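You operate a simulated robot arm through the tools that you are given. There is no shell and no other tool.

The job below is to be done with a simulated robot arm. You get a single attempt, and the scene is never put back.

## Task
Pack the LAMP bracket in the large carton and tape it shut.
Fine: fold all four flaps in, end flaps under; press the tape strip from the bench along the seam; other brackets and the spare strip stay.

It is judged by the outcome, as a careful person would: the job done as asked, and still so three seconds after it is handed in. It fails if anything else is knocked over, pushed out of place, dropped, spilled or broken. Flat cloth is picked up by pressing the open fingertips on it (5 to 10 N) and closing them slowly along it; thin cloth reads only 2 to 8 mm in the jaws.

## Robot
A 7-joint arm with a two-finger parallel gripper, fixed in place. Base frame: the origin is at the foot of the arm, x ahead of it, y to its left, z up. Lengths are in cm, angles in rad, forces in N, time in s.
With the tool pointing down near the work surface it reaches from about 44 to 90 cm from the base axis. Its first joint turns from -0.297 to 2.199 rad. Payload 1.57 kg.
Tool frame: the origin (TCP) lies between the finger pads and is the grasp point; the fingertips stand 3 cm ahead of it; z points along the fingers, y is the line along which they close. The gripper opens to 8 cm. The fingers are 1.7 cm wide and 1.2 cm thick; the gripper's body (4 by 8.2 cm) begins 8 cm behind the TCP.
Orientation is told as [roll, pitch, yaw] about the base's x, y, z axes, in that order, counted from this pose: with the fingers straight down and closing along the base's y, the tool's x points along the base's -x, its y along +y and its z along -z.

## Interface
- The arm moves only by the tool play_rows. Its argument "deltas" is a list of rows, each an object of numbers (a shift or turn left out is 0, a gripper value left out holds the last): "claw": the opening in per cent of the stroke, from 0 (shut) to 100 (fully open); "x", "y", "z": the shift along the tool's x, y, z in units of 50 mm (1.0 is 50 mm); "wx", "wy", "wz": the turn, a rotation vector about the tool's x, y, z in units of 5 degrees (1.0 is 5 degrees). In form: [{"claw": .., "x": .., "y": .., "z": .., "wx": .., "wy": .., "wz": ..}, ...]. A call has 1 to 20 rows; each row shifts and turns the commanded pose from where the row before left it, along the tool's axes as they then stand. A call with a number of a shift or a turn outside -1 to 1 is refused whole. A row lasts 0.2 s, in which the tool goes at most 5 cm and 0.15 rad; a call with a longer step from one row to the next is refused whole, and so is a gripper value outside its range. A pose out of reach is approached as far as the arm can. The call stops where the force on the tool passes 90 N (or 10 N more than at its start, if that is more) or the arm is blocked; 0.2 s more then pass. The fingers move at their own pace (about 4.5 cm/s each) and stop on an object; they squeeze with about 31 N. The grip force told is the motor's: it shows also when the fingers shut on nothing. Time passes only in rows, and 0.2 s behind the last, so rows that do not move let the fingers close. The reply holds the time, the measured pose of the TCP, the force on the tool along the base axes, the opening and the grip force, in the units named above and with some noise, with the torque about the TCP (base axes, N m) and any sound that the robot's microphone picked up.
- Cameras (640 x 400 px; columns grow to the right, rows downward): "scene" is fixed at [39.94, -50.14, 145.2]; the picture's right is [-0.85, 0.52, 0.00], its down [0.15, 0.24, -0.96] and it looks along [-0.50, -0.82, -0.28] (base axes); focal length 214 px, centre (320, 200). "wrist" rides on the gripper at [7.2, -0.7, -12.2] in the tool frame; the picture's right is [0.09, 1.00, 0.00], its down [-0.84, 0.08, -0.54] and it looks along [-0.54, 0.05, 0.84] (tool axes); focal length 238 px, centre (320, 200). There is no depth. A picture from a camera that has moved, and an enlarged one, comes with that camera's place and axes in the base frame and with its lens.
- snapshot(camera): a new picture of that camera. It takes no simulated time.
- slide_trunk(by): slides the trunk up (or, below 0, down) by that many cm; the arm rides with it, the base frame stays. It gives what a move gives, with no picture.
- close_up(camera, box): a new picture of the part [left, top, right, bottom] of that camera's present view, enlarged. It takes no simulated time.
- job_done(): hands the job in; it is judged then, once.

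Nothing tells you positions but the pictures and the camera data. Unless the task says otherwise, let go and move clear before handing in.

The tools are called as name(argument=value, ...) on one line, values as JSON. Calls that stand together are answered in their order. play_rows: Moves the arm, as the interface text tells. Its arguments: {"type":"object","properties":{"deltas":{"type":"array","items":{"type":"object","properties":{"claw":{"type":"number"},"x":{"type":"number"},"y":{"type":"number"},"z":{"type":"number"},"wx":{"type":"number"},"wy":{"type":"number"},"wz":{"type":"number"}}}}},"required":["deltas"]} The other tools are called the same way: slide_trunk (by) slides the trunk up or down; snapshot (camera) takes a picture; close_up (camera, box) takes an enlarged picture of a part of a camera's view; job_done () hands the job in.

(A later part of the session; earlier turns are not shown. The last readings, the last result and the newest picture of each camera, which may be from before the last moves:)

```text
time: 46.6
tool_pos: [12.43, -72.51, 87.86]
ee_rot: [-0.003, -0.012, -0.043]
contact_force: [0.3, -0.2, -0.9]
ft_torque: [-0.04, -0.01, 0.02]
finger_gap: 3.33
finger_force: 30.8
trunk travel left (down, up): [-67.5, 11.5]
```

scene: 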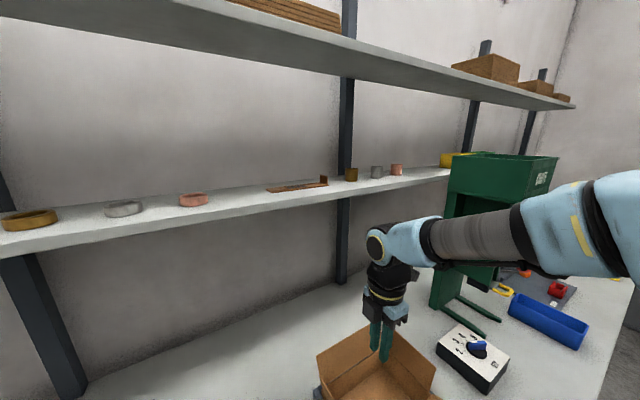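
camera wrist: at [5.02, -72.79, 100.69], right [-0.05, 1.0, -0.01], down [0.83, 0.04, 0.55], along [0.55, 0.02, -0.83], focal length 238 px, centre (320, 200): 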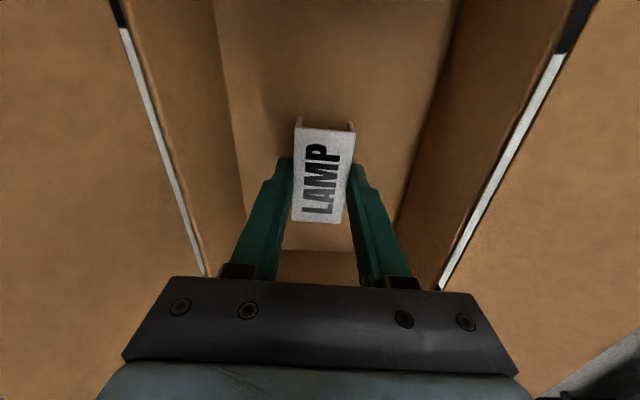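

The bracket hasn't touched the floor yet. I'll keep lowering in half-millimetre-scale steps until the force shows contact.

play_rows(deltas=[{"z": 0.04}, {"z": 0}])

play_rows(deltas=[{"z": 0.04}, {"z": 0}])

play_rows(deltas=[{"z": 0.03}, {"z": 0}])

```text
time: 47.2
tool_pos: [12.48, -72.47, 87.47]
ee_rot: [-0.003, -0.012, -0.043]
contact_force: [0.1, -0.2, 0.6]
ft_torque: [0.02, 0.0, 0.01]
finger_gap: 3.33
finger_force: 31.9
trunk travel left (down, up): [-67.5, 11.5]
```

```text
time: 47.8
tool_pos: [12.35, -72.4, 87.59]
ee_rot: [-0.005, -0.013, -0.041]
contact_force: [0.9, 5.1, 19.0]
ft_torque: [0.26, 0.14, -0.04]
finger_gap: 3.34
finger_force: 30.7
trunk travel left (down, up): [-67.5, 11.5]
```

```text
time: 48.4
tool_pos: [12.39, -72.43, 87.47]
ee_rot: [-0.007, -0.011, -0.042]
contact_force: [1.0, 9.4, 42.6]
ft_torque: [0.9, 0.09, -0.01]
finger_gap: 3.3
finger_force: 31.2
trunk travel left (down, up): [-67.5, 11.5]
```

The bracket is on the carton floor. I'll ease off slightly, open the fingers partly and rise clear.

play_rows(deltas=[{"z": -0.05}, {"claw": 55}, {"claw": 60}, {"z": 0}])

play_rows(deltas=[{"z": -0.2}, {"z": -0.4}, {"z": -0.5}, {"z": -0.5}, {"z": -0.5}, {"z": -0.5}, {"z": -0.5}, {"z": -0.5}, {"z": 0}])

snapshot(camera="wrist")

```text
time: 49.4
tool_pos: [12.39, -72.57, 87.5]
ee_rot: [-0.005, -0.013, -0.04]
contact_force: [-3.6, -10.4, 25.8]
ft_torque: [0.27, 0.17, 0.13]
finger_gap: 3.87
finger_force: 0.0
trunk travel left (down, up): [-67.5, 11.5]
```

```text
time: 51.4
tool_pos: [12.15, -72.47, 105.45]
ee_rot: [-0.002, -0.013, -0.041]
contact_force: [-0.1, -0.9, 0.0]
ft_torque: [-0.04, 0.0, -0.01]
finger_gap: 4.8
finger_force: 0.0
trunk travel left (down, up): [-67.5, 11.5]
```

```text
taken
camera wrist: at [4.8, -72.8, 117.54], right [-0.05, 1.0, 0.0], down [0.83, 0.04, 0.55], along [0.55, 0.02, -0.83], focal length 238 px, centre (320, 200)
```

wrist: 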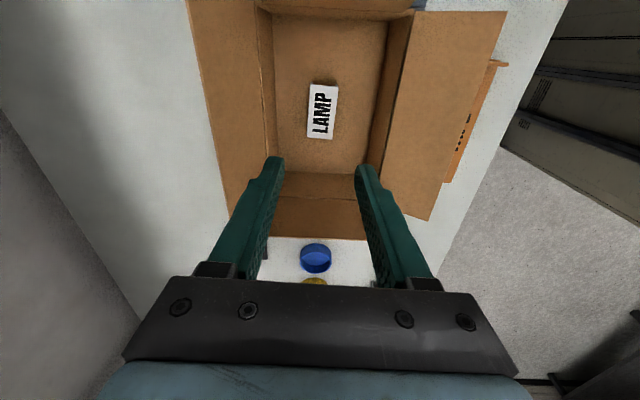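

The LAMP bracket now lies in the carton. I'll pull back toward -x to see all four flaps, including the low-x end flap.

play_rows(deltas=[{"x": 0.6, "claw": 100}, {"x": 0.6}, {"x": 0.6}, {"x": 0.2}, {"x": 0}])

snapshot(camera="wrist")

close_up(camera="wrist", box=[160, 0, 560, 250])

```text
time: 52.6
tool_pos: [2.23, -72.17, 105.31]
ee_rot: [-0.003, -0.013, -0.044]
contact_force: [-0.1, 0.8, 0.6]
ft_torque: [0.03, 0.04, 0.0]
finger_gap: 8.02
finger_force: 0.0
trunk travel left (down, up): [-67.5, 11.5]
```

```text
taken
camera wrist: at [-5.16, -72.46, 117.37], right [-0.05, 1.0, 0.0], down [0.83, 0.04, 0.55], along [0.55, 0.02, -0.83], focal length 238 px, centre (320, 200)
```

wrist: 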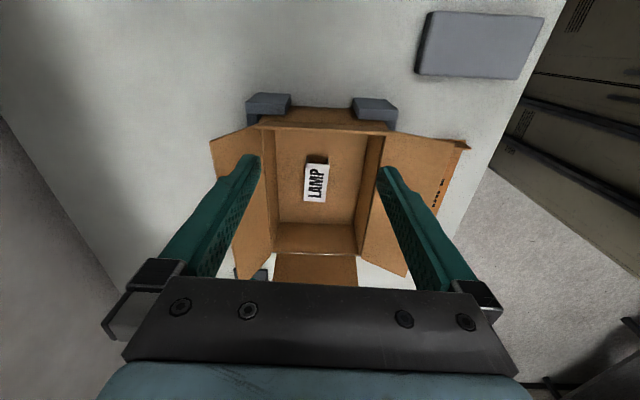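

```text
1.60 times, centred on (360, 125) of wrist
camera zoom: at [-5.16, -72.46, 117.37], right [-0.05, 1.0, 0.0], down [0.83, 0.04, 0.55], along [0.55, 0.02, -0.83], focal length 381 px, centre (256, 320)
```

zoom: 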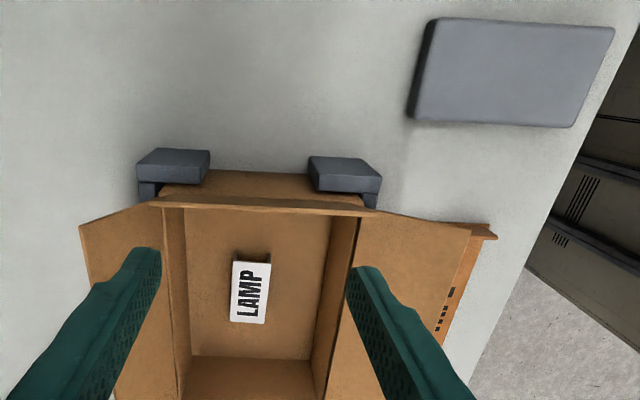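

The end flaps stand nearly vertical, about 6 cm long and hinged at z = 91. The side flaps lean outward at about 30°. I'll close the fingers, go outside the low-x end flap and push it inward and down with the fingertips.

play_rows(deltas=[{"claw": 0, "x": 0.5}, {"x": 0.6}, {"x": 0.5}, {"z": 0.4}, {"z": 0.5}, {"z": 0.5}, {"z": 0.2}, {"z": 0}])

snapshot(camera="wrist")

close_up(camera="scene", box=[300, 240, 500, 400])

```text
time: 54.4
tool_pos: [-5.69, -71.65, 97.25]
ee_rot: [-0.004, -0.013, -0.042]
contact_force: [0.2, 0.3, 0.2]
ft_torque: [-0.04, 0.01, 0.03]
finger_gap: 0.0
finger_force: 21.2
trunk travel left (down, up): [-67.5, 11.5]
```

```text
taken
camera wrist: at [-13.05, -71.95, 109.32], right [-0.05, 1.0, 0.0], down [0.83, 0.04, 0.55], along [0.55, 0.02, -0.83], focal length 238 px, centre (320, 200)
```

wrist: 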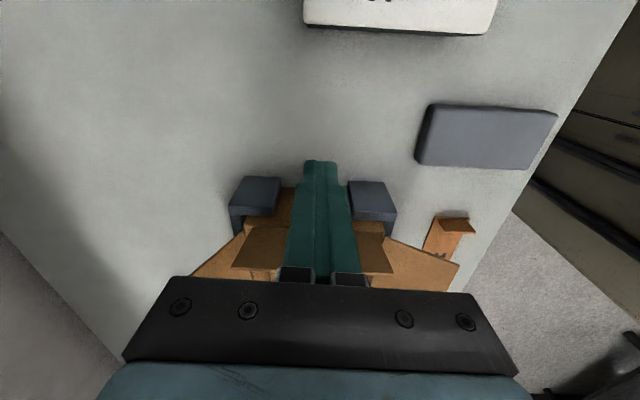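

```text
2.50 times, centred on (400, 320) of scene
camera zoom: at [39.94, -50.14, 145.2], right [-0.85, 0.52, 0.0], down [0.15, 0.24, -0.96], along [-0.5, -0.82, -0.28], focal length 536 px, centre (120, -100)
```

zoom: 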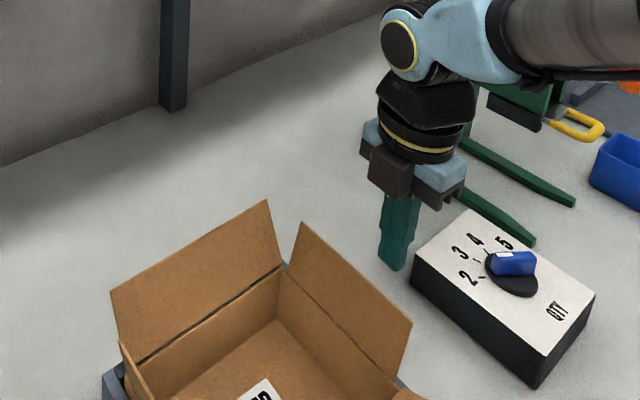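

The closed fingers are outside the low-x end flap and clear of the dial box. Now I'll push toward +x in small steps.

play_rows(deltas=[{"x": -0.25, "y": -0.1}, {"x": -0.3}, {"x": -0.3}, {"x": -0.3}, {"x": -0.3}, {"x": -0.3}, {"x": 0}])

close_up(camera="scene", box=[300, 240, 500, 400])

```text
time: 56.0
tool_pos: [3.17, -72.64, 97.33]
ee_rot: [-0.004, -0.014, -0.042]
contact_force: [0.6, -0.5, 0.8]
ft_torque: [-0.03, -0.03, -0.03]
finger_gap: 0.0
finger_force: 21.3
trunk travel left (down, up): [-67.5, 11.5]
```

```text
2.50 times, centred on (400, 320) of scene
camera zoom: at [39.94, -50.14, 145.2], right [-0.85, 0.52, 0.0], down [0.15, 0.24, -0.96], along [-0.5, -0.82, -0.28], focal length 536 px, centre (120, -100)
```

zoom: 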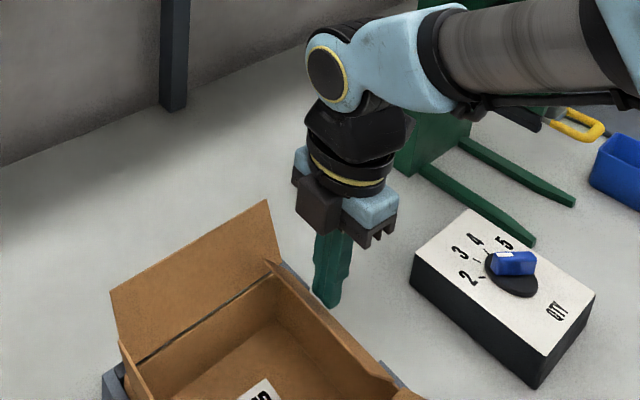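

The flap is swinging inward with almost no force. I'll continue inward and push it down to about level.

play_rows(deltas=[{"x": -0.2, "z": 0.05}, {"x": -0.2, "z": 0.1}, {"x": -0.1, "z": 0.15}, {"z": 0.15}, {"z": 0.1}, {"z": 0}])

close_up(camera="scene", box=[300, 240, 500, 400])

snapshot(camera="wrist")

```text
time: 57.4
tool_pos: [5.7, -72.75, 94.78]
ee_rot: [-0.006, -0.012, -0.042]
contact_force: [-0.1, 4.3, 23.4]
ft_torque: [0.19, 0.17, 0.0]
finger_gap: 0.01
finger_force: 21.2
trunk travel left (down, up): [-67.5, 11.5]
```

```text
2.50 times, centred on (400, 320) of scene
camera zoom: at [39.94, -50.14, 145.2], right [-0.85, 0.52, 0.0], down [0.15, 0.24, -0.96], along [-0.5, -0.82, -0.28], focal length 536 px, centre (120, -100)
```

zoom: 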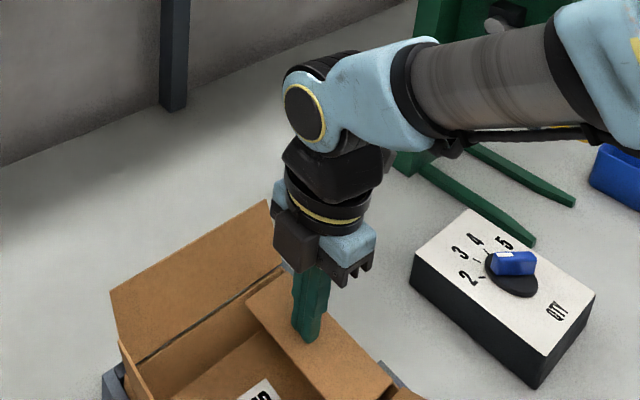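

```text
taken
camera wrist: at [-1.72, -72.95, 106.88], right [-0.05, 1.0, -0.01], down [0.83, 0.05, 0.55], along [0.55, 0.02, -0.83], focal length 238 px, centre (320, 200)
```

wrist: 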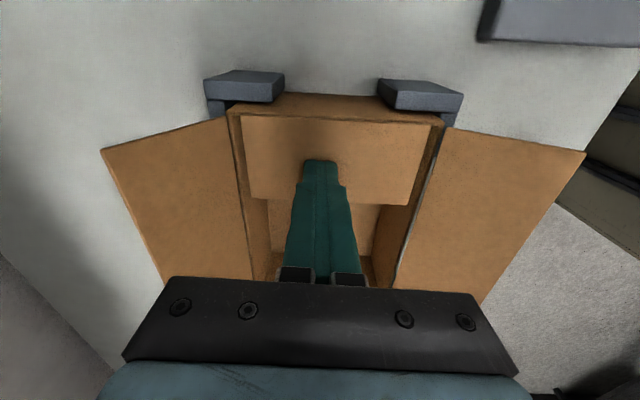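

The low-x end flap is folded flat, with a firm 23 N at its stop. I'll lift slightly and see whether it stays down.

play_rows(deltas=[{"z": -0.2}, {"z": -0.4}, {"z": -0.5}, {"z": -0.5}, {"z": 0}])

snapshot(camera="wrist")

close_up(camera="scene", box=[300, 240, 500, 400])

```text
time: 58.6
tool_pos: [5.55, -72.77, 102.61]
ee_rot: [-0.005, -0.012, -0.039]
contact_force: [-0.3, 0.1, 0.2]
ft_torque: [-0.01, -0.06, 0.03]
finger_gap: 0.0
finger_force: 21.5
trunk travel left (down, up): [-67.5, 11.5]
```

```text
taken
camera wrist: at [-1.87, -73.1, 114.71], right [-0.05, 1.0, 0.0], down [0.83, 0.04, 0.55], along [0.55, 0.02, -0.83], focal length 238 px, centre (320, 200)
```

wrist: 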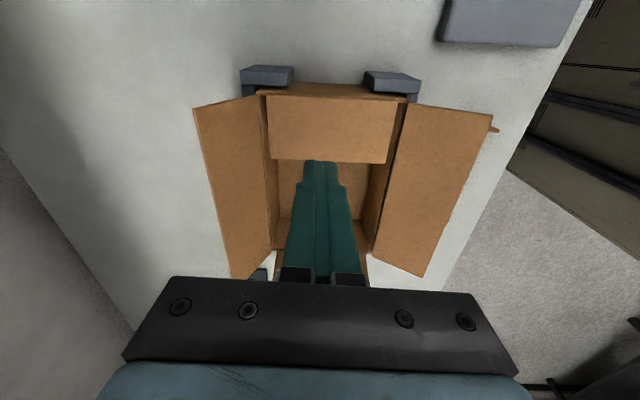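

```text
2.50 times, centred on (400, 320) of scene
camera zoom: at [39.94, -50.14, 145.2], right [-0.85, 0.52, 0.0], down [0.15, 0.24, -0.96], along [-0.5, -0.82, -0.28], focal length 536 px, centre (120, -100)
```

zoom: 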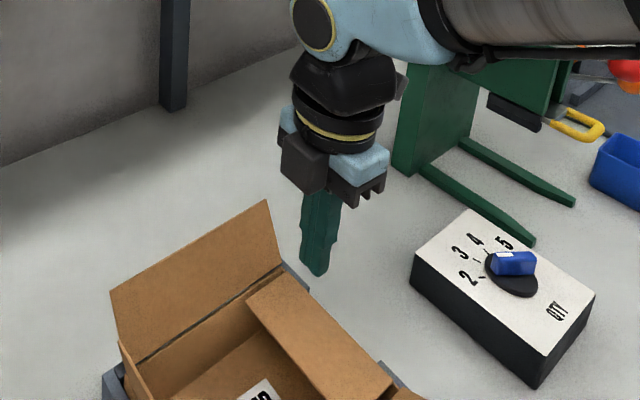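

It stays folded. Now I'll pass over the carton to the outside of the high-x end flap and lower there to push it in the other way.

play_rows(deltas=[{"z": -0.4}, {"x": -0.6, "y": 0.04}, {"x": -0.7, "y": 0.04}, {"x": -0.7, "y": 0.04}, {"x": -0.7, "y": 0.04}, {"x": -0.7, "y": 0.04}, {"x": -0.7, "y": 0.04}, {"x": -0.7, "y": 0.04}, {"x": 0}, {"z": 0.4}, {"z": 0.5}, {"z": 0.6}, {"z": 0}])

close_up(camera="scene", box=[240, 200, 500, 400])

snapshot(camera="wrist")

```text
time: 61.4
tool_pos: [29.56, -72.11, 97.37]
ee_rot: [-0.002, -0.009, -0.041]
contact_force: [-0.4, -0.5, -0.1]
ft_torque: [-0.02, 0.02, 0.02]
finger_gap: 0.01
finger_force: 21.5
trunk travel left (down, up): [-67.5, 11.5]
```

```text
2.00 times, centred on (370, 300) of scene
camera zoom: at [39.94, -50.14, 145.2], right [-0.85, 0.52, 0.0], down [0.15, 0.24, -0.96], along [-0.5, -0.82, -0.28], focal length 429 px, centre (220, 0)
```

zoom: 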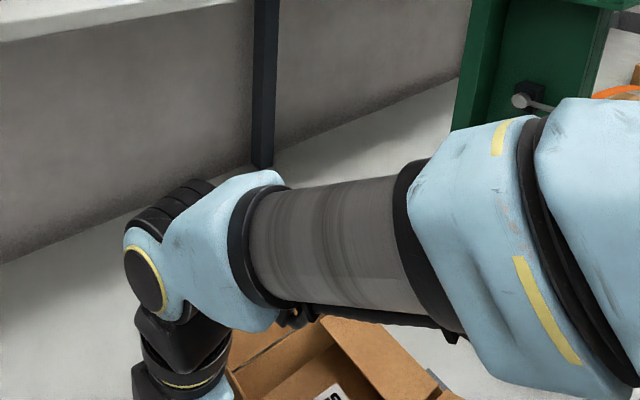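

```text
taken
camera wrist: at [22.21, -72.5, 109.45], right [-0.05, 1.0, -0.01], down [0.83, 0.04, 0.55], along [0.55, 0.02, -0.83], focal length 238 px, centre (320, 200)
```

wrist: 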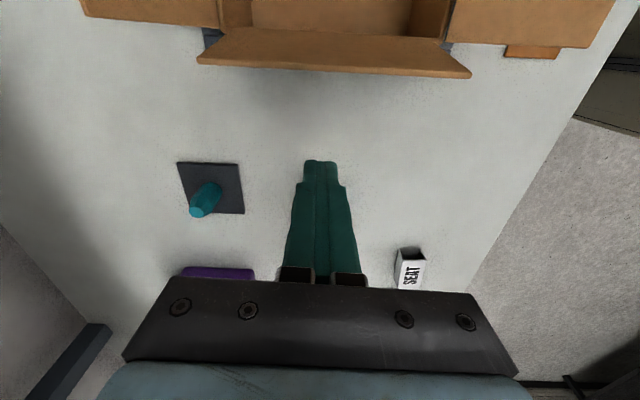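

The fingers are outside the high-x flap with clear space. Now I'll push toward -x and then down, as with the first one.

play_rows(deltas=[{"x": 0.25}, {"x": 0.3}, {"x": 0.3}, {"x": 0.3}, {"x": 0.3}, {"x": 0.3}, {"x": 0.3}, {"x": 0.1}, {"x": 0}])

snapshot(camera="wrist")

```text
time: 63.4
tool_pos: [18.85, -71.83, 97.25]
ee_rot: [-0.004, -0.009, -0.044]
contact_force: [0.2, -0.4, 0.7]
ft_torque: [-0.04, -0.01, 0.01]
finger_gap: 0.0
finger_force: 21.3
trunk travel left (down, up): [-67.5, 11.5]
```

```text
taken
camera wrist: at [11.47, -72.13, 109.34], right [-0.05, 1.0, 0.0], down [0.83, 0.04, 0.55], along [0.55, 0.02, -0.83], focal length 238 px, centre (320, 200)
```

wrist: 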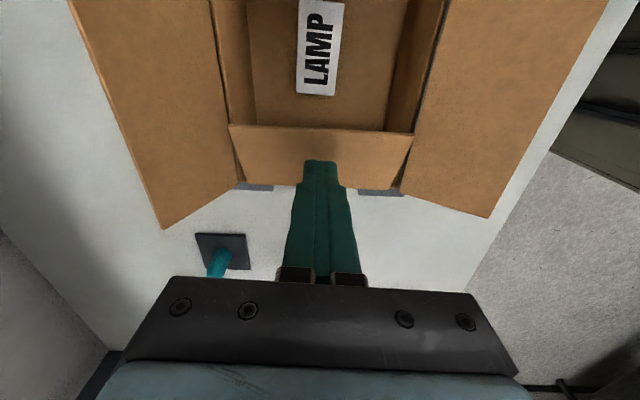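

play_rows(deltas=[{"x": 0.2, "z": 0.05}, {"x": 0.2, "z": 0.1}, {"x": 0.1, "z": 0.13}, {"z": 0.13}, {"z": 0.1}, {"z": 0}])

snapshot(camera="wrist")

```text
time: 64.8
tool_pos: [16.46, -71.76, 94.78]
ee_rot: [-0.006, -0.011, -0.042]
contact_force: [0.6, 6.3, 17.6]
ft_torque: [0.2, -0.08, -0.01]
finger_gap: 0.0
finger_force: 21.2
trunk travel left (down, up): [-67.5, 11.5]
```

```text
taken
camera wrist: at [9.11, -72.06, 106.83], right [-0.05, 1.0, -0.01], down [0.83, 0.05, 0.55], along [0.55, 0.02, -0.83], focal length 238 px, centre (320, 200)
```

wrist: 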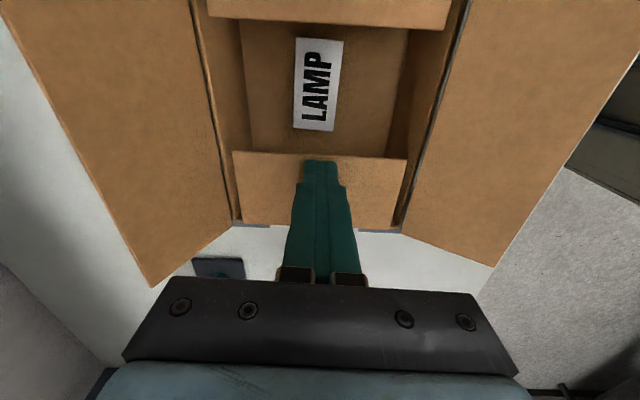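

Both end flaps look flat now. The far flap is steep, with its top edge near y = -81.8, z = 97.8, and the wall shelf overhangs behind it. So I'll go around the low-x side of the carton at low height instead of over the top, starting by lifting and checking the end flaps.

play_rows(deltas=[{"z": -0.2}, {"z": -0.5}, {"z": -0.6}, {"z": -0.5}, {"x": 0.7}, {"x": 0.7}, {"x": 0.7}, {"x": 0.7}, {"x": 0.7}, {"x": 0.7}, {"x": 0.3, "y": -0.05}, {"x": 0}])

snapshot(camera="wrist")

close_up(camera="scene", box=[300, 240, 500, 400])

```text
time: 67.4
tool_pos: [-5.94, -71.13, 103.31]
ee_rot: [-0.004, -0.014, -0.041]
contact_force: [0.6, 0.6, 0.1]
ft_torque: [-0.01, -0.01, 0.02]
finger_gap: 0.02
finger_force: 20.5
trunk travel left (down, up): [-67.5, 11.5]
```

```text
taken
camera wrist: at [-13.37, -71.38, 115.4], right [-0.05, 1.0, -0.01], down [0.83, 0.04, 0.55], along [0.55, 0.02, -0.83], focal length 238 px, centre (320, 200)
```

wrist: 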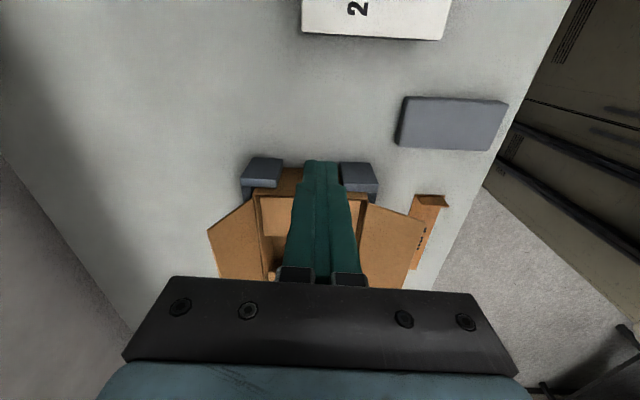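

```text
2.50 times, centred on (400, 320) of scene
camera zoom: at [39.94, -50.14, 145.2], right [-0.85, 0.52, 0.0], down [0.15, 0.24, -0.96], along [-0.5, -0.82, -0.28], focal length 536 px, centre (120, -100)
```

zoom: 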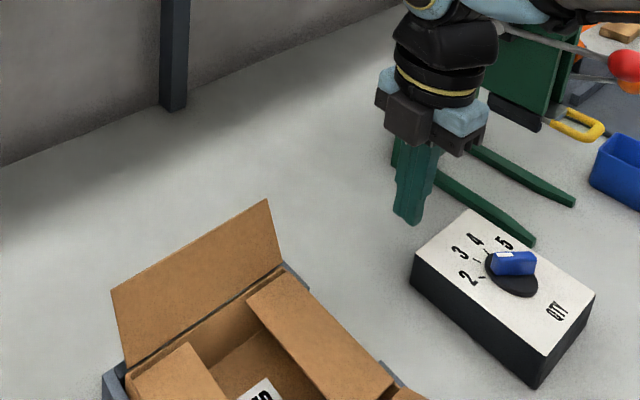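

Both end flaps stay folded. Now I'll lower to TCP z ≈ 96 beside the carton and move back to y ≈ -85 behind the far flap.

play_rows(deltas=[{"z": 0.5}, {"z": 0.5}, {"z": 0.46}, {"y": -0.4}, {"y": -0.5}, {"y": -0.5}, {"y": -0.5}, {"y": -0.5}, {"y": -0.4}, {"y": 0}])

snapshot(camera="wrist")

snapshot(camera="scene")

```text
time: 69.6
tool_pos: [-6.56, -84.99, 96.14]
ee_rot: [-0.002, -0.011, -0.043]
contact_force: [0.1, 0.8, 0.4]
ft_torque: [-0.01, 0.0, 0.0]
finger_gap: 0.01
finger_force: 21.3
trunk travel left (down, up): [-67.5, 11.5]
```

```text
taken
camera wrist: at [-13.91, -85.27, 108.27], right [-0.05, 1.0, 0.0], down [0.83, 0.04, 0.55], along [0.55, 0.02, -0.83], focal length 238 px, centre (320, 200)
```

wrist: 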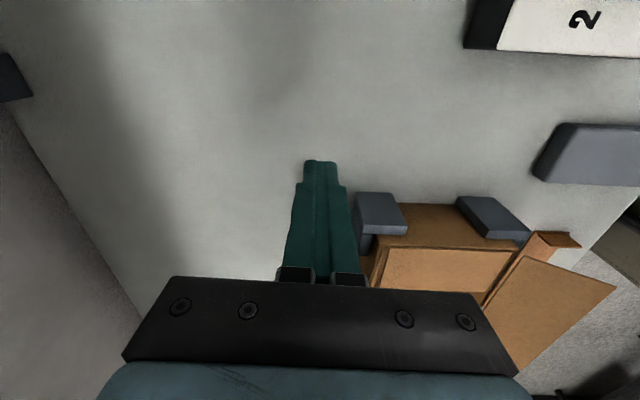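

```text
taken
```

scene: 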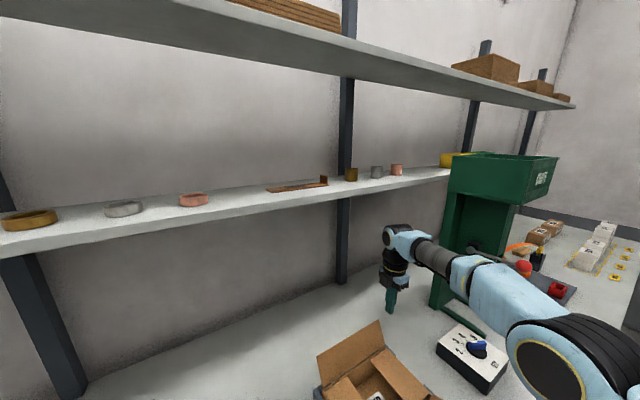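

The wrist is clear of the shelf and behind the flap line. I'll slide toward +x behind the far flap, staying at y ≈ -85.

play_rows(deltas=[{"x": -0.4, "y": 0.0}, {"x": -0.5, "y": 0.02}, {"x": -0.5, "y": 0.02}, {"x": 0}])

snapshot(camera="wrist")

close_up(camera="scene", box=[300, 200, 500, 400])

```text
time: 70.6
tool_pos: [0.38, -85.09, 96.12]
ee_rot: [-0.003, -0.013, -0.043]
contact_force: [-0.3, -0.3, -0.3]
ft_torque: [0.0, -0.02, -0.02]
finger_gap: 0.01
finger_force: 22.1
trunk travel left (down, up): [-67.5, 11.5]
```

```text
taken
camera wrist: at [-7.05, -85.47, 108.14], right [-0.05, 1.0, 0.0], down [0.83, 0.04, 0.55], along [0.55, 0.02, -0.83], focal length 238 px, centre (320, 200)
```

wrist: 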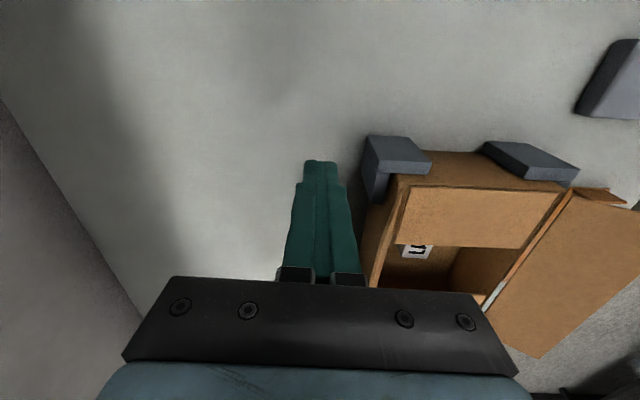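

```text
2.00 times, centred on (400, 300) of scene
camera zoom: at [39.94, -50.14, 145.2], right [-0.85, 0.52, 0.0], down [0.15, 0.24, -0.96], along [-0.5, -0.82, -0.28], focal length 429 px, centre (160, 0)
```

zoom: 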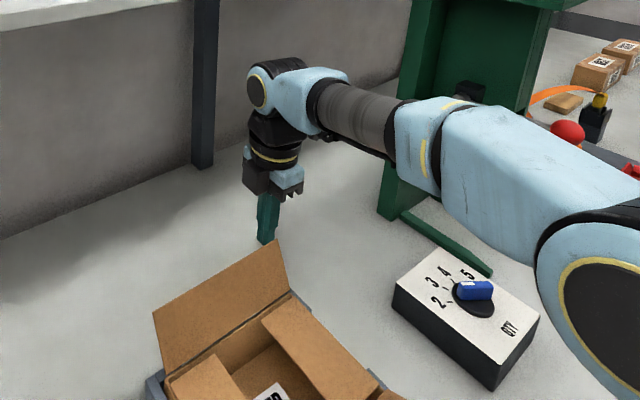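

The fingers pass cleanly behind the far flap. I'll continue to the middle, x ≈ 12, then push toward +y.

play_rows(deltas=[{"x": -0.5, "y": 0.02}, {"x": -0.5, "y": 0.02}, {"x": -0.5, "y": 0.02}, {"x": -0.5, "y": 0.02}, {"x": -0.3, "y": 0.01}, {"x": 0}])

close_up(camera="scene", box=[300, 200, 500, 400])

play_rows(deltas=[{"y": 0.2}, {"y": 0.25}, {"y": 0.25}, {"y": 0.25}, {"y": 0.2}, {"y": 0}])

close_up(camera="scene", box=[300, 200, 500, 400])

snapshot(camera="wrist")

```text
time: 72.0
tool_pos: [12.16, -85.26, 96.19]
ee_rot: [-0.003, -0.012, -0.041]
contact_force: [0.0, 0.4, -0.4]
ft_torque: [0.05, 0.0, 0.01]
finger_gap: 0.0
finger_force: 21.8
trunk travel left (down, up): [-67.5, 11.5]
```

```text
2.00 times, centred on (400, 300) of scene
camera zoom: at [39.94, -50.14, 145.2], right [-0.85, 0.52, 0.0], down [0.15, 0.24, -0.96], along [-0.5, -0.82, -0.28], focal length 429 px, centre (160, 0)
```

zoom: 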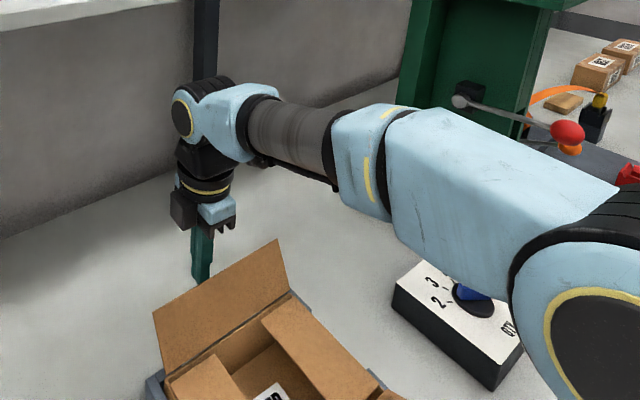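

```text
time: 73.4
tool_pos: [12.05, -79.5, 96.36]
ee_rot: [-0.004, -0.012, -0.042]
contact_force: [0.0, 0.3, 0.3]
ft_torque: [-0.02, 0.01, -0.01]
finger_gap: 0.0
finger_force: 21.3
trunk travel left (down, up): [-67.5, 11.5]
```

```text
2.00 times, centred on (400, 300) of scene
camera zoom: at [39.94, -50.14, 145.2], right [-0.85, 0.52, 0.0], down [0.15, 0.24, -0.96], along [-0.5, -0.82, -0.28], focal length 429 px, centre (160, 0)
```

zoom: 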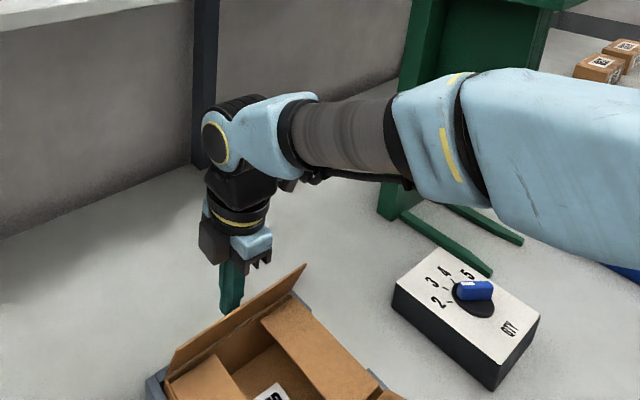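

```text
taken
camera wrist: at [4.61, -79.81, 108.44], right [-0.05, 1.0, -0.01], down [0.83, 0.04, 0.55], along [0.55, 0.02, -0.83], focal length 238 px, centre (320, 200)
```

wrist: 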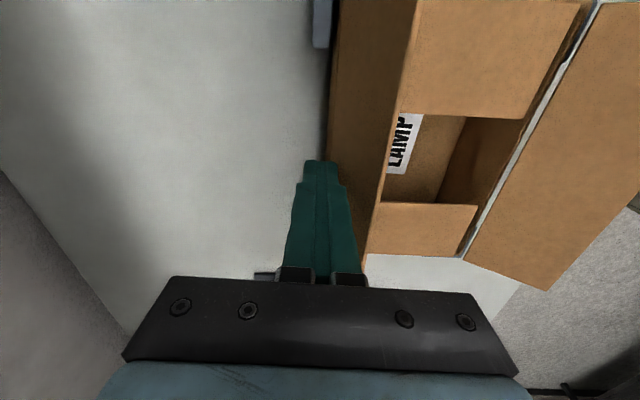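

The far flap is passing vertical. I'll continue over it, raising a little and then pressing it down onto the end flaps.

play_rows(deltas=[{"y": 0.1, "z": -0.15}, {"y": 0.15, "z": -0.1}, {"y": 0.2, "z": 0}, {"y": 0.2, "z": 0.05}, {"y": 0.1, "z": 0.1}, {"y": 0.05, "z": 0.12}, {"z": 0.12}, {"z": 0}])

snapshot(camera="wrist")

close_up(camera="scene", box=[300, 200, 500, 400])

```text
time: 75.2
tool_pos: [12.24, -75.51, 95.56]
ee_rot: [-0.005, -0.012, -0.043]
contact_force: [1.1, -0.1, 0.8]
ft_torque: [0.03, -0.02, -0.02]
finger_gap: 0.02
finger_force: 21.4
trunk travel left (down, up): [-67.5, 11.5]
```

```text
taken
camera wrist: at [4.9, -75.77, 107.61], right [-0.05, 1.0, 0.0], down [0.83, 0.04, 0.55], along [0.55, 0.02, -0.83], focal length 238 px, centre (320, 200)
```

wrist: 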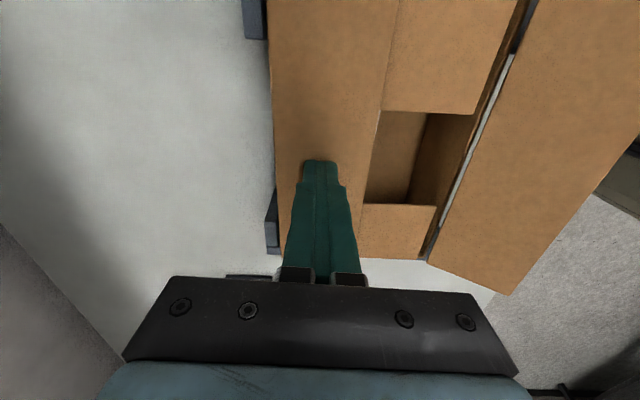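

```text
2.00 times, centred on (400, 300) of scene
camera zoom: at [39.94, -50.14, 145.2], right [-0.85, 0.52, 0.0], down [0.15, 0.24, -0.96], along [-0.5, -0.82, -0.28], focal length 429 px, centre (160, 0)
```

zoom: 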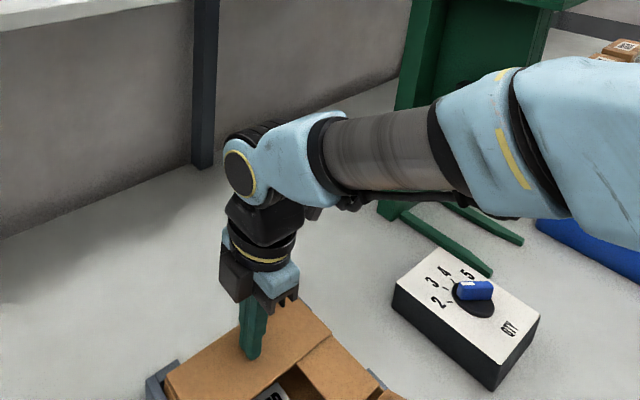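

The far flap now lies over the end flaps. I'll press down lightly to seat it, then lift and see whether it stays.

play_rows(deltas=[{"z": 0.08}, {"z": 0.04}, {"z": 0}])

play_rows(deltas=[{"z": -0.1}, {"z": -0.4}, {"z": -0.5}, {"z": 0}])

snapshot(camera="wrist")

close_up(camera="scene", box=[300, 200, 500, 400])

```text
time: 76.0
tool_pos: [12.29, -75.46, 95.1]
ee_rot: [-0.009, -0.013, -0.041]
contact_force: [1.6, -0.1, 22.5]
ft_torque: [-0.03, 0.09, -0.01]
finger_gap: 0.0
finger_force: 21.3
trunk travel left (down, up): [-67.5, 11.5]
```

```text
time: 77.0
tool_pos: [12.16, -75.29, 99.77]
ee_rot: [-0.003, -0.012, -0.041]
contact_force: [0.2, 0.0, -0.3]
ft_torque: [-0.01, 0.01, -0.03]
finger_gap: 0.01
finger_force: 21.5
trunk travel left (down, up): [-67.5, 11.5]
```

```text
taken
camera wrist: at [4.87, -75.74, 111.87], right [-0.05, 1.0, 0.0], down [0.83, 0.04, 0.55], along [0.55, 0.02, -0.83], focal length 238 px, centre (320, 200)
```

wrist: 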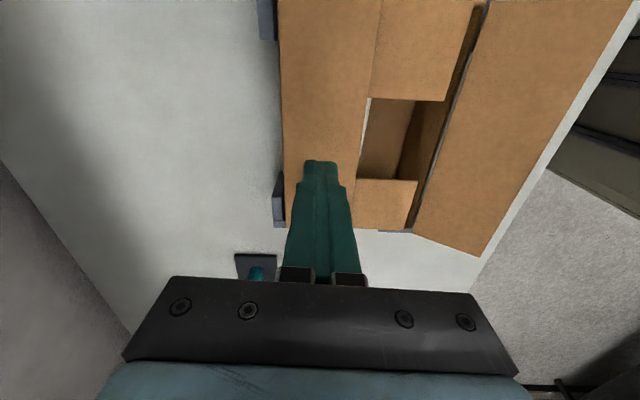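

```text
2.00 times, centred on (400, 300) of scene
camera zoom: at [39.94, -50.14, 145.2], right [-0.85, 0.52, 0.0], down [0.15, 0.24, -0.96], along [-0.5, -0.82, -0.28], focal length 429 px, centre (160, 0)
```

zoom: 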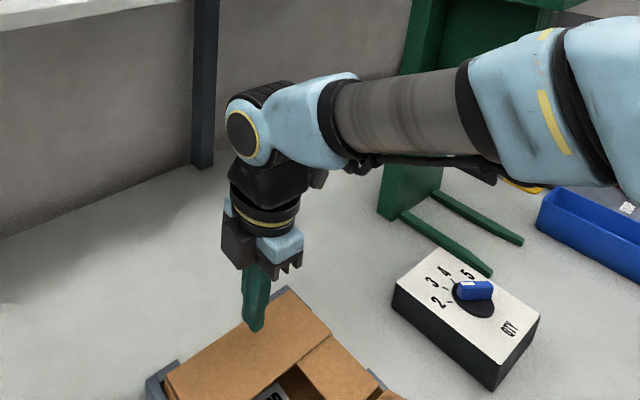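

The far flap stays down too. Now I'll cross over the near flap to its outer side (y ≈ -54), lower there and push it toward -y.

play_rows(deltas=[{"z": -0.5}, {"y": 0.6}, {"y": 0.7}, {"y": 0.7}, {"y": 0.7}, {"y": 0.7}, {"y": 0.7}, {"y": 0.2}, {"z": 0.5}, {"z": 0.5}, {"z": 0.5}, {"z": 0}])

snapshot(camera="wrist")

```text
time: 79.6
tool_pos: [13.53, -54.0, 95.0]
ee_rot: [-0.004, -0.013, -0.042]
contact_force: [-0.1, -0.3, 0.8]
ft_torque: [-0.03, -0.02, 0.0]
finger_gap: 0.0
finger_force: 21.4
trunk travel left (down, up): [-67.5, 11.5]
```

```text
taken
camera wrist: at [6.01, -54.33, 106.99], right [-0.05, 1.0, -0.01], down [0.83, 0.04, 0.55], along [0.55, 0.02, -0.83], focal length 238 px, centre (320, 200)
```

wrist: 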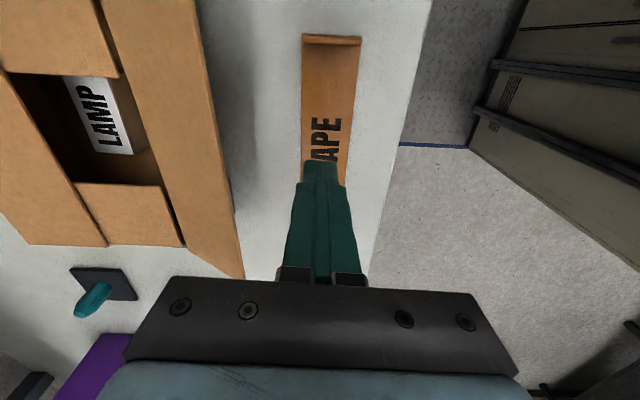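

The fingers are outside the near flap and above the tape. I'll push toward -y in small steps.

play_rows(deltas=[{"y": -0.3}, {"y": -0.3}, {"y": -0.3}, {"y": -0.3}, {"y": -0.3}, {"y": -0.3}, {"y": 0}])

snapshot(camera="wrist")

```text
time: 80.8
tool_pos: [13.07, -59.34, 95.06]
ee_rot: [0.029, -0.012, -0.042]
contact_force: [3.5, 48.5, 31.2]
ft_torque: [-0.37, 0.64, -0.02]
finger_gap: 0.0
finger_force: 20.6
trunk travel left (down, up): [-67.5, 11.5]
stopped in row 5: the force on the tool passed its limit at 108 N (the readings are from after the stop); the commanded pose is now the measured one
```

```text
taken
camera wrist: at [5.64, -60.19, 107.04], right [-0.05, 1.0, 0.03], down [0.83, 0.03, 0.55], along [0.55, 0.05, -0.83], focal length 238 px, centre (320, 200)
```

wrist: 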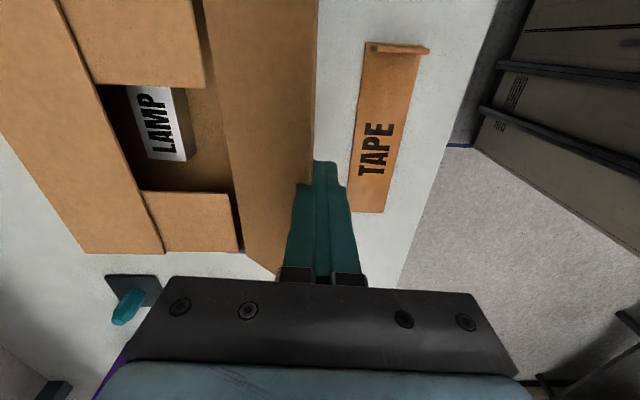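

The push jammed because the near flap leans at only about 29°, so a vertical finger catches its edge. I'll back off, check that the carton hasn't moved, and tilt the fingers to slide under and lift it.

play_rows(deltas=[{"y": 0.2}, {"y": 0.2}, {"wx": 1}, {"wx": 1}, {"wx": 1}, {"wx": 1}, {"wx": 1}, {"wx": 1}, {"wx": 0}])

snapshot(camera="wrist")

close_up(camera="scene", box=[300, 200, 500, 400])

```text
time: 82.8
tool_pos: [13.09, -58.15, 94.98]
ee_rot: [-0.508, -0.012, -0.043]
contact_force: [-0.9, 0.3, -0.6]
ft_torque: [0.03, -0.02, -0.02]
finger_gap: 0.0
finger_force: 21.4
trunk travel left (down, up): [-67.5, 11.5]
```

```text
taken
camera wrist: at [5.92, -52.5, 105.79], right [-0.05, 0.87, -0.48], down [0.85, 0.29, 0.45], along [0.53, -0.39, -0.75], focal length 238 px, centre (320, 200)
```

wrist: 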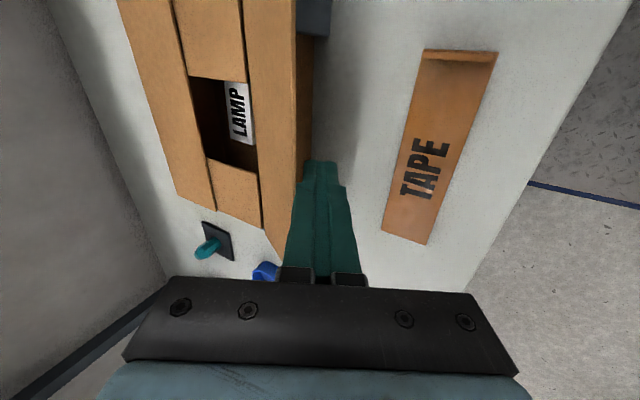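

```text
2.00 times, centred on (400, 300) of scene
camera zoom: at [39.94, -50.14, 145.2], right [-0.85, 0.52, 0.0], down [0.15, 0.24, -0.96], along [-0.5, -0.82, -0.28], focal length 429 px, centre (160, 0)
```

zoom: 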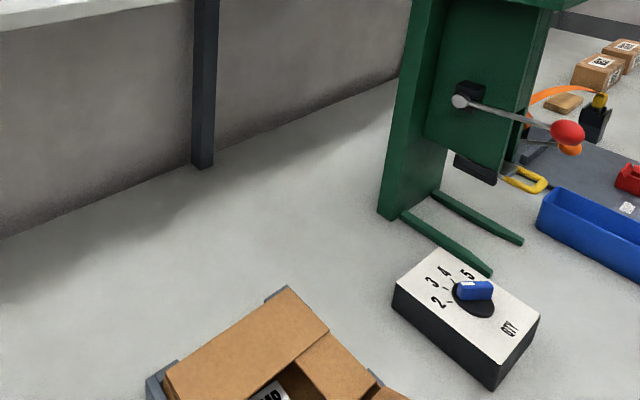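

The carton hasn't moved. With the fingers tilted about 29°, I'll follow the flap's arc upward and inward.

play_rows(deltas=[{"y": -0.16, "z": -0.06}, {"y": -0.16, "z": -0.06}, {"y": -0.16, "z": -0.06}, {"y": 0}])

snapshot(camera="wrist")

```text
time: 83.8
tool_pos: [13.02, -59.76, 96.95]
ee_rot: [-0.506, -0.013, -0.043]
contact_force: [0.0, 0.2, 0.4]
ft_torque: [-0.03, -0.01, 0.03]
finger_gap: 0.0
finger_force: 21.6
trunk travel left (down, up): [-67.5, 11.5]
```

```text
taken
camera wrist: at [5.9, -54.15, 107.74], right [-0.05, 0.87, -0.48], down [0.85, 0.29, 0.45], along [0.53, -0.39, -0.75], focal length 238 px, centre (320, 200)
```

wrist: 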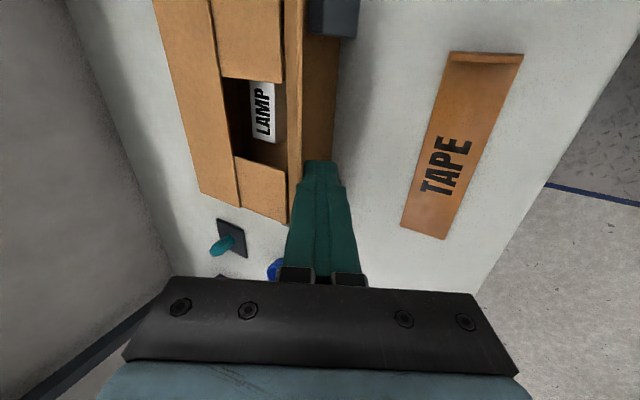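

The flap is rising with almost no force. I'll continue along the arc past vertical.

play_rows(deltas=[{"y": -0.16}, {"y": -0.16}, {"y": -0.16, "z": 0.02}, {"y": -0.16, "z": 0.06}, {"y": -0.16, "z": 0.06}, {"y": -0.16, "z": 0.08}, {"y": 0}])

snapshot(camera="wrist")

```text
time: 85.4
tool_pos: [12.76, -64.61, 98.11]
ee_rot: [-0.507, -0.01, -0.043]
contact_force: [-0.6, 1.2, 1.0]
ft_torque: [-0.03, 0.01, -0.01]
finger_gap: 0.0
finger_force: 20.9
trunk travel left (down, up): [-67.5, 11.5]
```

```text
taken
camera wrist: at [5.66, -58.9, 109.03], right [-0.05, 0.87, -0.48], down [0.85, 0.29, 0.45], along [0.53, -0.39, -0.75], focal length 238 px, centre (320, 200)
```

wrist: 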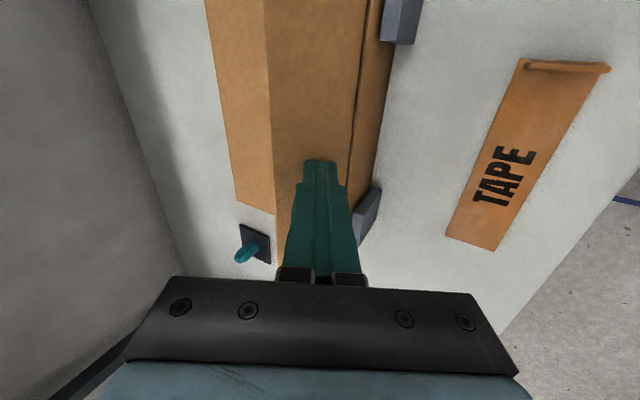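

The near flap is past vertical and leaning in. I'll push it on inward and down onto the carton.

play_rows(deltas=[{"y": -0.15, "z": 0.14}, {"y": -0.15, "z": 0.14}, {"y": -0.01, "z": 0.19}, {"y": -0.01, "z": 0.16}, {"z": 0.1}, {"y": 0}])

snapshot(camera="wrist")

```text
time: 86.8
tool_pos: [12.62, -67.72, 95.69]
ee_rot: [-0.507, -0.012, -0.043]
contact_force: [-0.2, -0.3, -0.3]
ft_torque: [0.01, 0.04, 0.01]
finger_gap: 0.01
finger_force: 21.4
trunk travel left (down, up): [-67.5, 11.5]
```

```text
taken
camera wrist: at [5.58, -62.09, 106.55], right [-0.05, 0.87, -0.48], down [0.85, 0.29, 0.45], along [0.53, -0.39, -0.75], focal length 238 px, centre (320, 200)
```

wrist: 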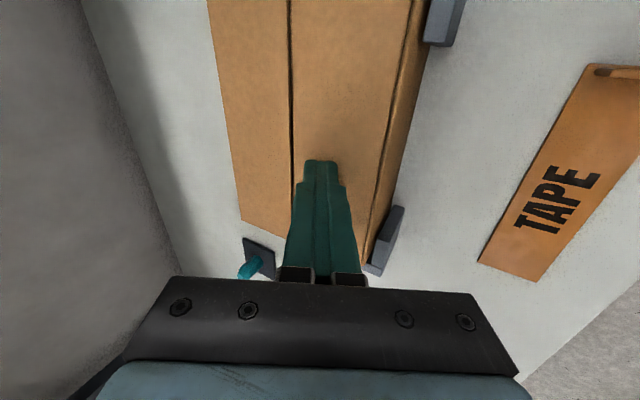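

The two side flaps now nearly meet at the seam. I'll press the near flap down a little, then lift away and look.

play_rows(deltas=[{"y": 0.04, "z": 0.07}, {"y": 0.03, "z": 0.06}, {"y": 0}])

play_rows(deltas=[{"y": 0.03, "z": 0.06}, {"y": 0}])

```text
time: 87.6
tool_pos: [12.67, -67.82, 95.22]
ee_rot: [-0.51, -0.012, -0.042]
contact_force: [1.9, 4.0, 25.2]
ft_torque: [-0.03, -0.06, 0.04]
finger_gap: 0.02
finger_force: 21.1
trunk travel left (down, up): [-67.5, 11.5]
```

```text
time: 88.2
tool_pos: [12.65, -67.75, 95.16]
ee_rot: [-0.515, -0.013, -0.044]
contact_force: [1.8, 4.1, 49.7]
ft_torque: [-0.16, -0.06, -0.01]
finger_gap: 0.0
finger_force: 20.8
trunk travel left (down, up): [-67.5, 11.5]
```

The near flap is seated. I'll lift straight up, un-tilt and inspect the closed top.

play_rows(deltas=[{"y": -0.05, "z": -0.1}, {"y": -0.2, "z": -0.35}, {"y": -0.2, "z": -0.35}, {"y": -0.2, "z": -0.35}, {"y": -0.2, "z": -0.35}, {"wx": -1}, {"wx": -1}, {"wx": -1}, {"wx": -1}, {"wx": -1}, {"wx": -0.8}, {"x": 0.6}, {"x": 0.6}, {"x": 0.6}, {"x": 0}])

snapshot(camera="wrist")

close_up(camera="scene", box=[300, 260, 480, 400])

```text
time: 91.4
tool_pos: [3.6, -67.46, 103.02]
ee_rot: [0.0, -0.014, -0.043]
contact_force: [-0.1, -0.1, -0.3]
ft_torque: [-0.01, -0.01, 0.04]
finger_gap: 0.0
finger_force: 21.2
trunk travel left (down, up): [-67.5, 11.5]
```

```text
taken
camera wrist: at [-3.78, -67.79, 115.08], right [-0.05, 1.0, 0.0], down [0.83, 0.04, 0.55], along [0.55, 0.03, -0.83], focal length 238 px, centre (320, 200)
```

wrist: 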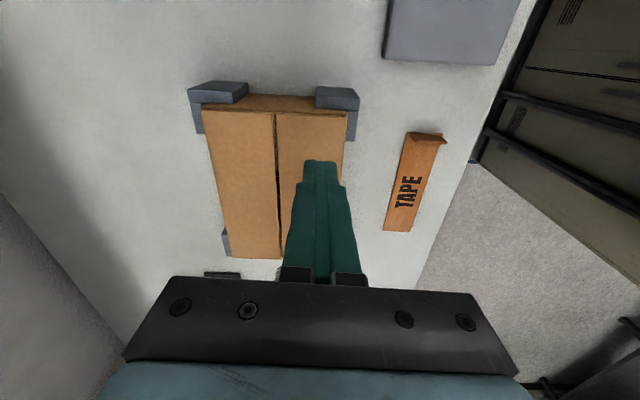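

```text
2.86 times, centred on (390, 330) of scene
camera zoom: at [39.94, -50.14, 145.2], right [-0.85, 0.52, 0.0], down [0.15, 0.24, -0.96], along [-0.5, -0.82, -0.28], focal length 613 px, centre (120, -171)
```

zoom: 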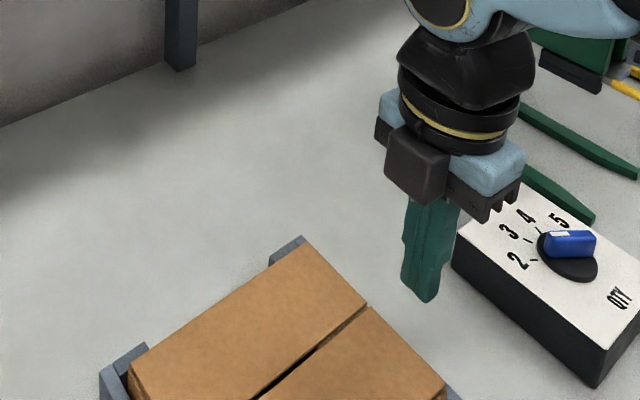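

All four flaps are closed, with the seam at y ≈ -71.85 running from x ≈ 1.8 to 21.7. Now I'll look at the tape strip and its raised tab closely.

close_up(camera="wrist", box=[360, 110, 480, 250])

play_rows(deltas=[{"y": 0.6, "x": 0.3, "claw": 100}, {"y": 0.6, "x": 0.3}, {"y": 0.6, "x": 0.3}, {"y": 0.4}, {"y": 0.0}])

snapshot(camera="wrist")

close_up(camera="wrist", box=[240, 80, 400, 240])

```text
2.86 times, centred on (420, 180) of wrist
camera zoom: at [-3.78, -67.79, 115.08], right [-0.05, 1.0, 0.0], down [0.83, 0.04, 0.55], along [0.55, 0.03, -0.83], focal length 681 px, centre (34, 257)
```

zoom: 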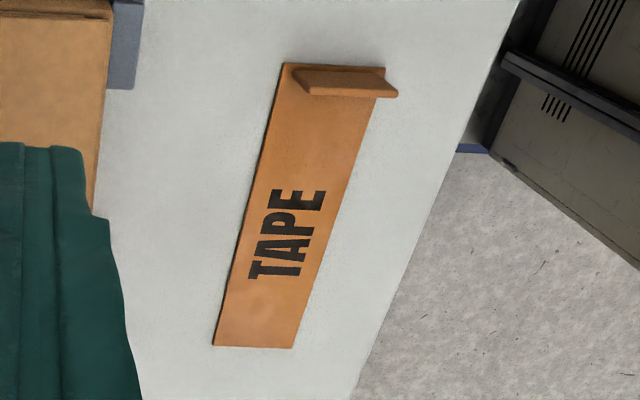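

```text
time: 92.6
tool_pos: [-0.53, -56.33, 103.52]
ee_rot: [-0.001, -0.011, -0.044]
contact_force: [0.2, 0.4, 0.1]
ft_torque: [-0.01, -0.01, 0.0]
finger_gap: 8.0
finger_force: 0.1
trunk travel left (down, up): [-67.5, 11.5]
```

```text
taken
camera wrist: at [-7.97, -56.58, 115.49], right [-0.05, 1.0, 0.0], down [0.83, 0.04, 0.55], along [0.55, 0.03, -0.83], focal length 238 px, centre (320, 200)
```

wrist: 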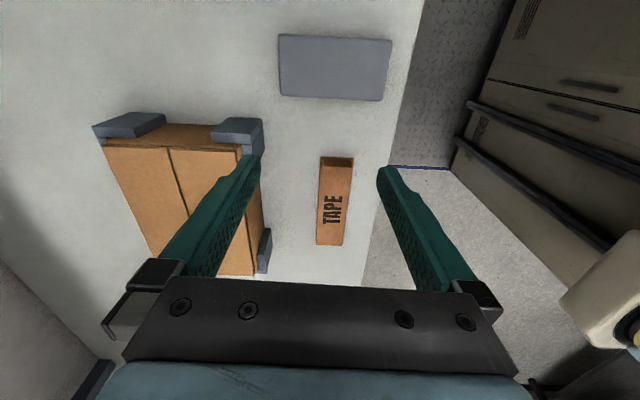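

```text
2.50 times, centred on (320, 160) of wrist
camera zoom: at [-7.97, -56.58, 115.49], right [-0.05, 1.0, 0.0], down [0.83, 0.04, 0.55], along [0.55, 0.03, -0.83], focal length 596 px, centre (320, 300)
```

zoom: 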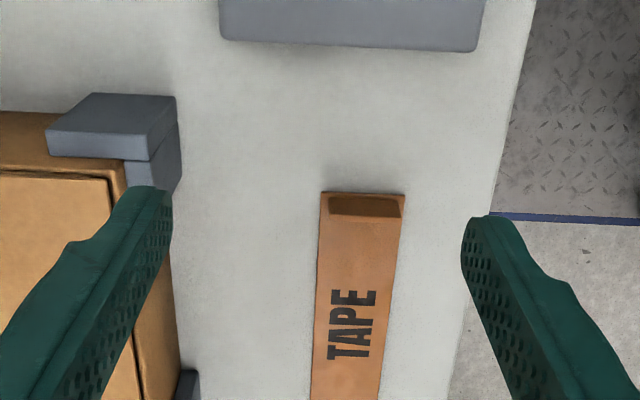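

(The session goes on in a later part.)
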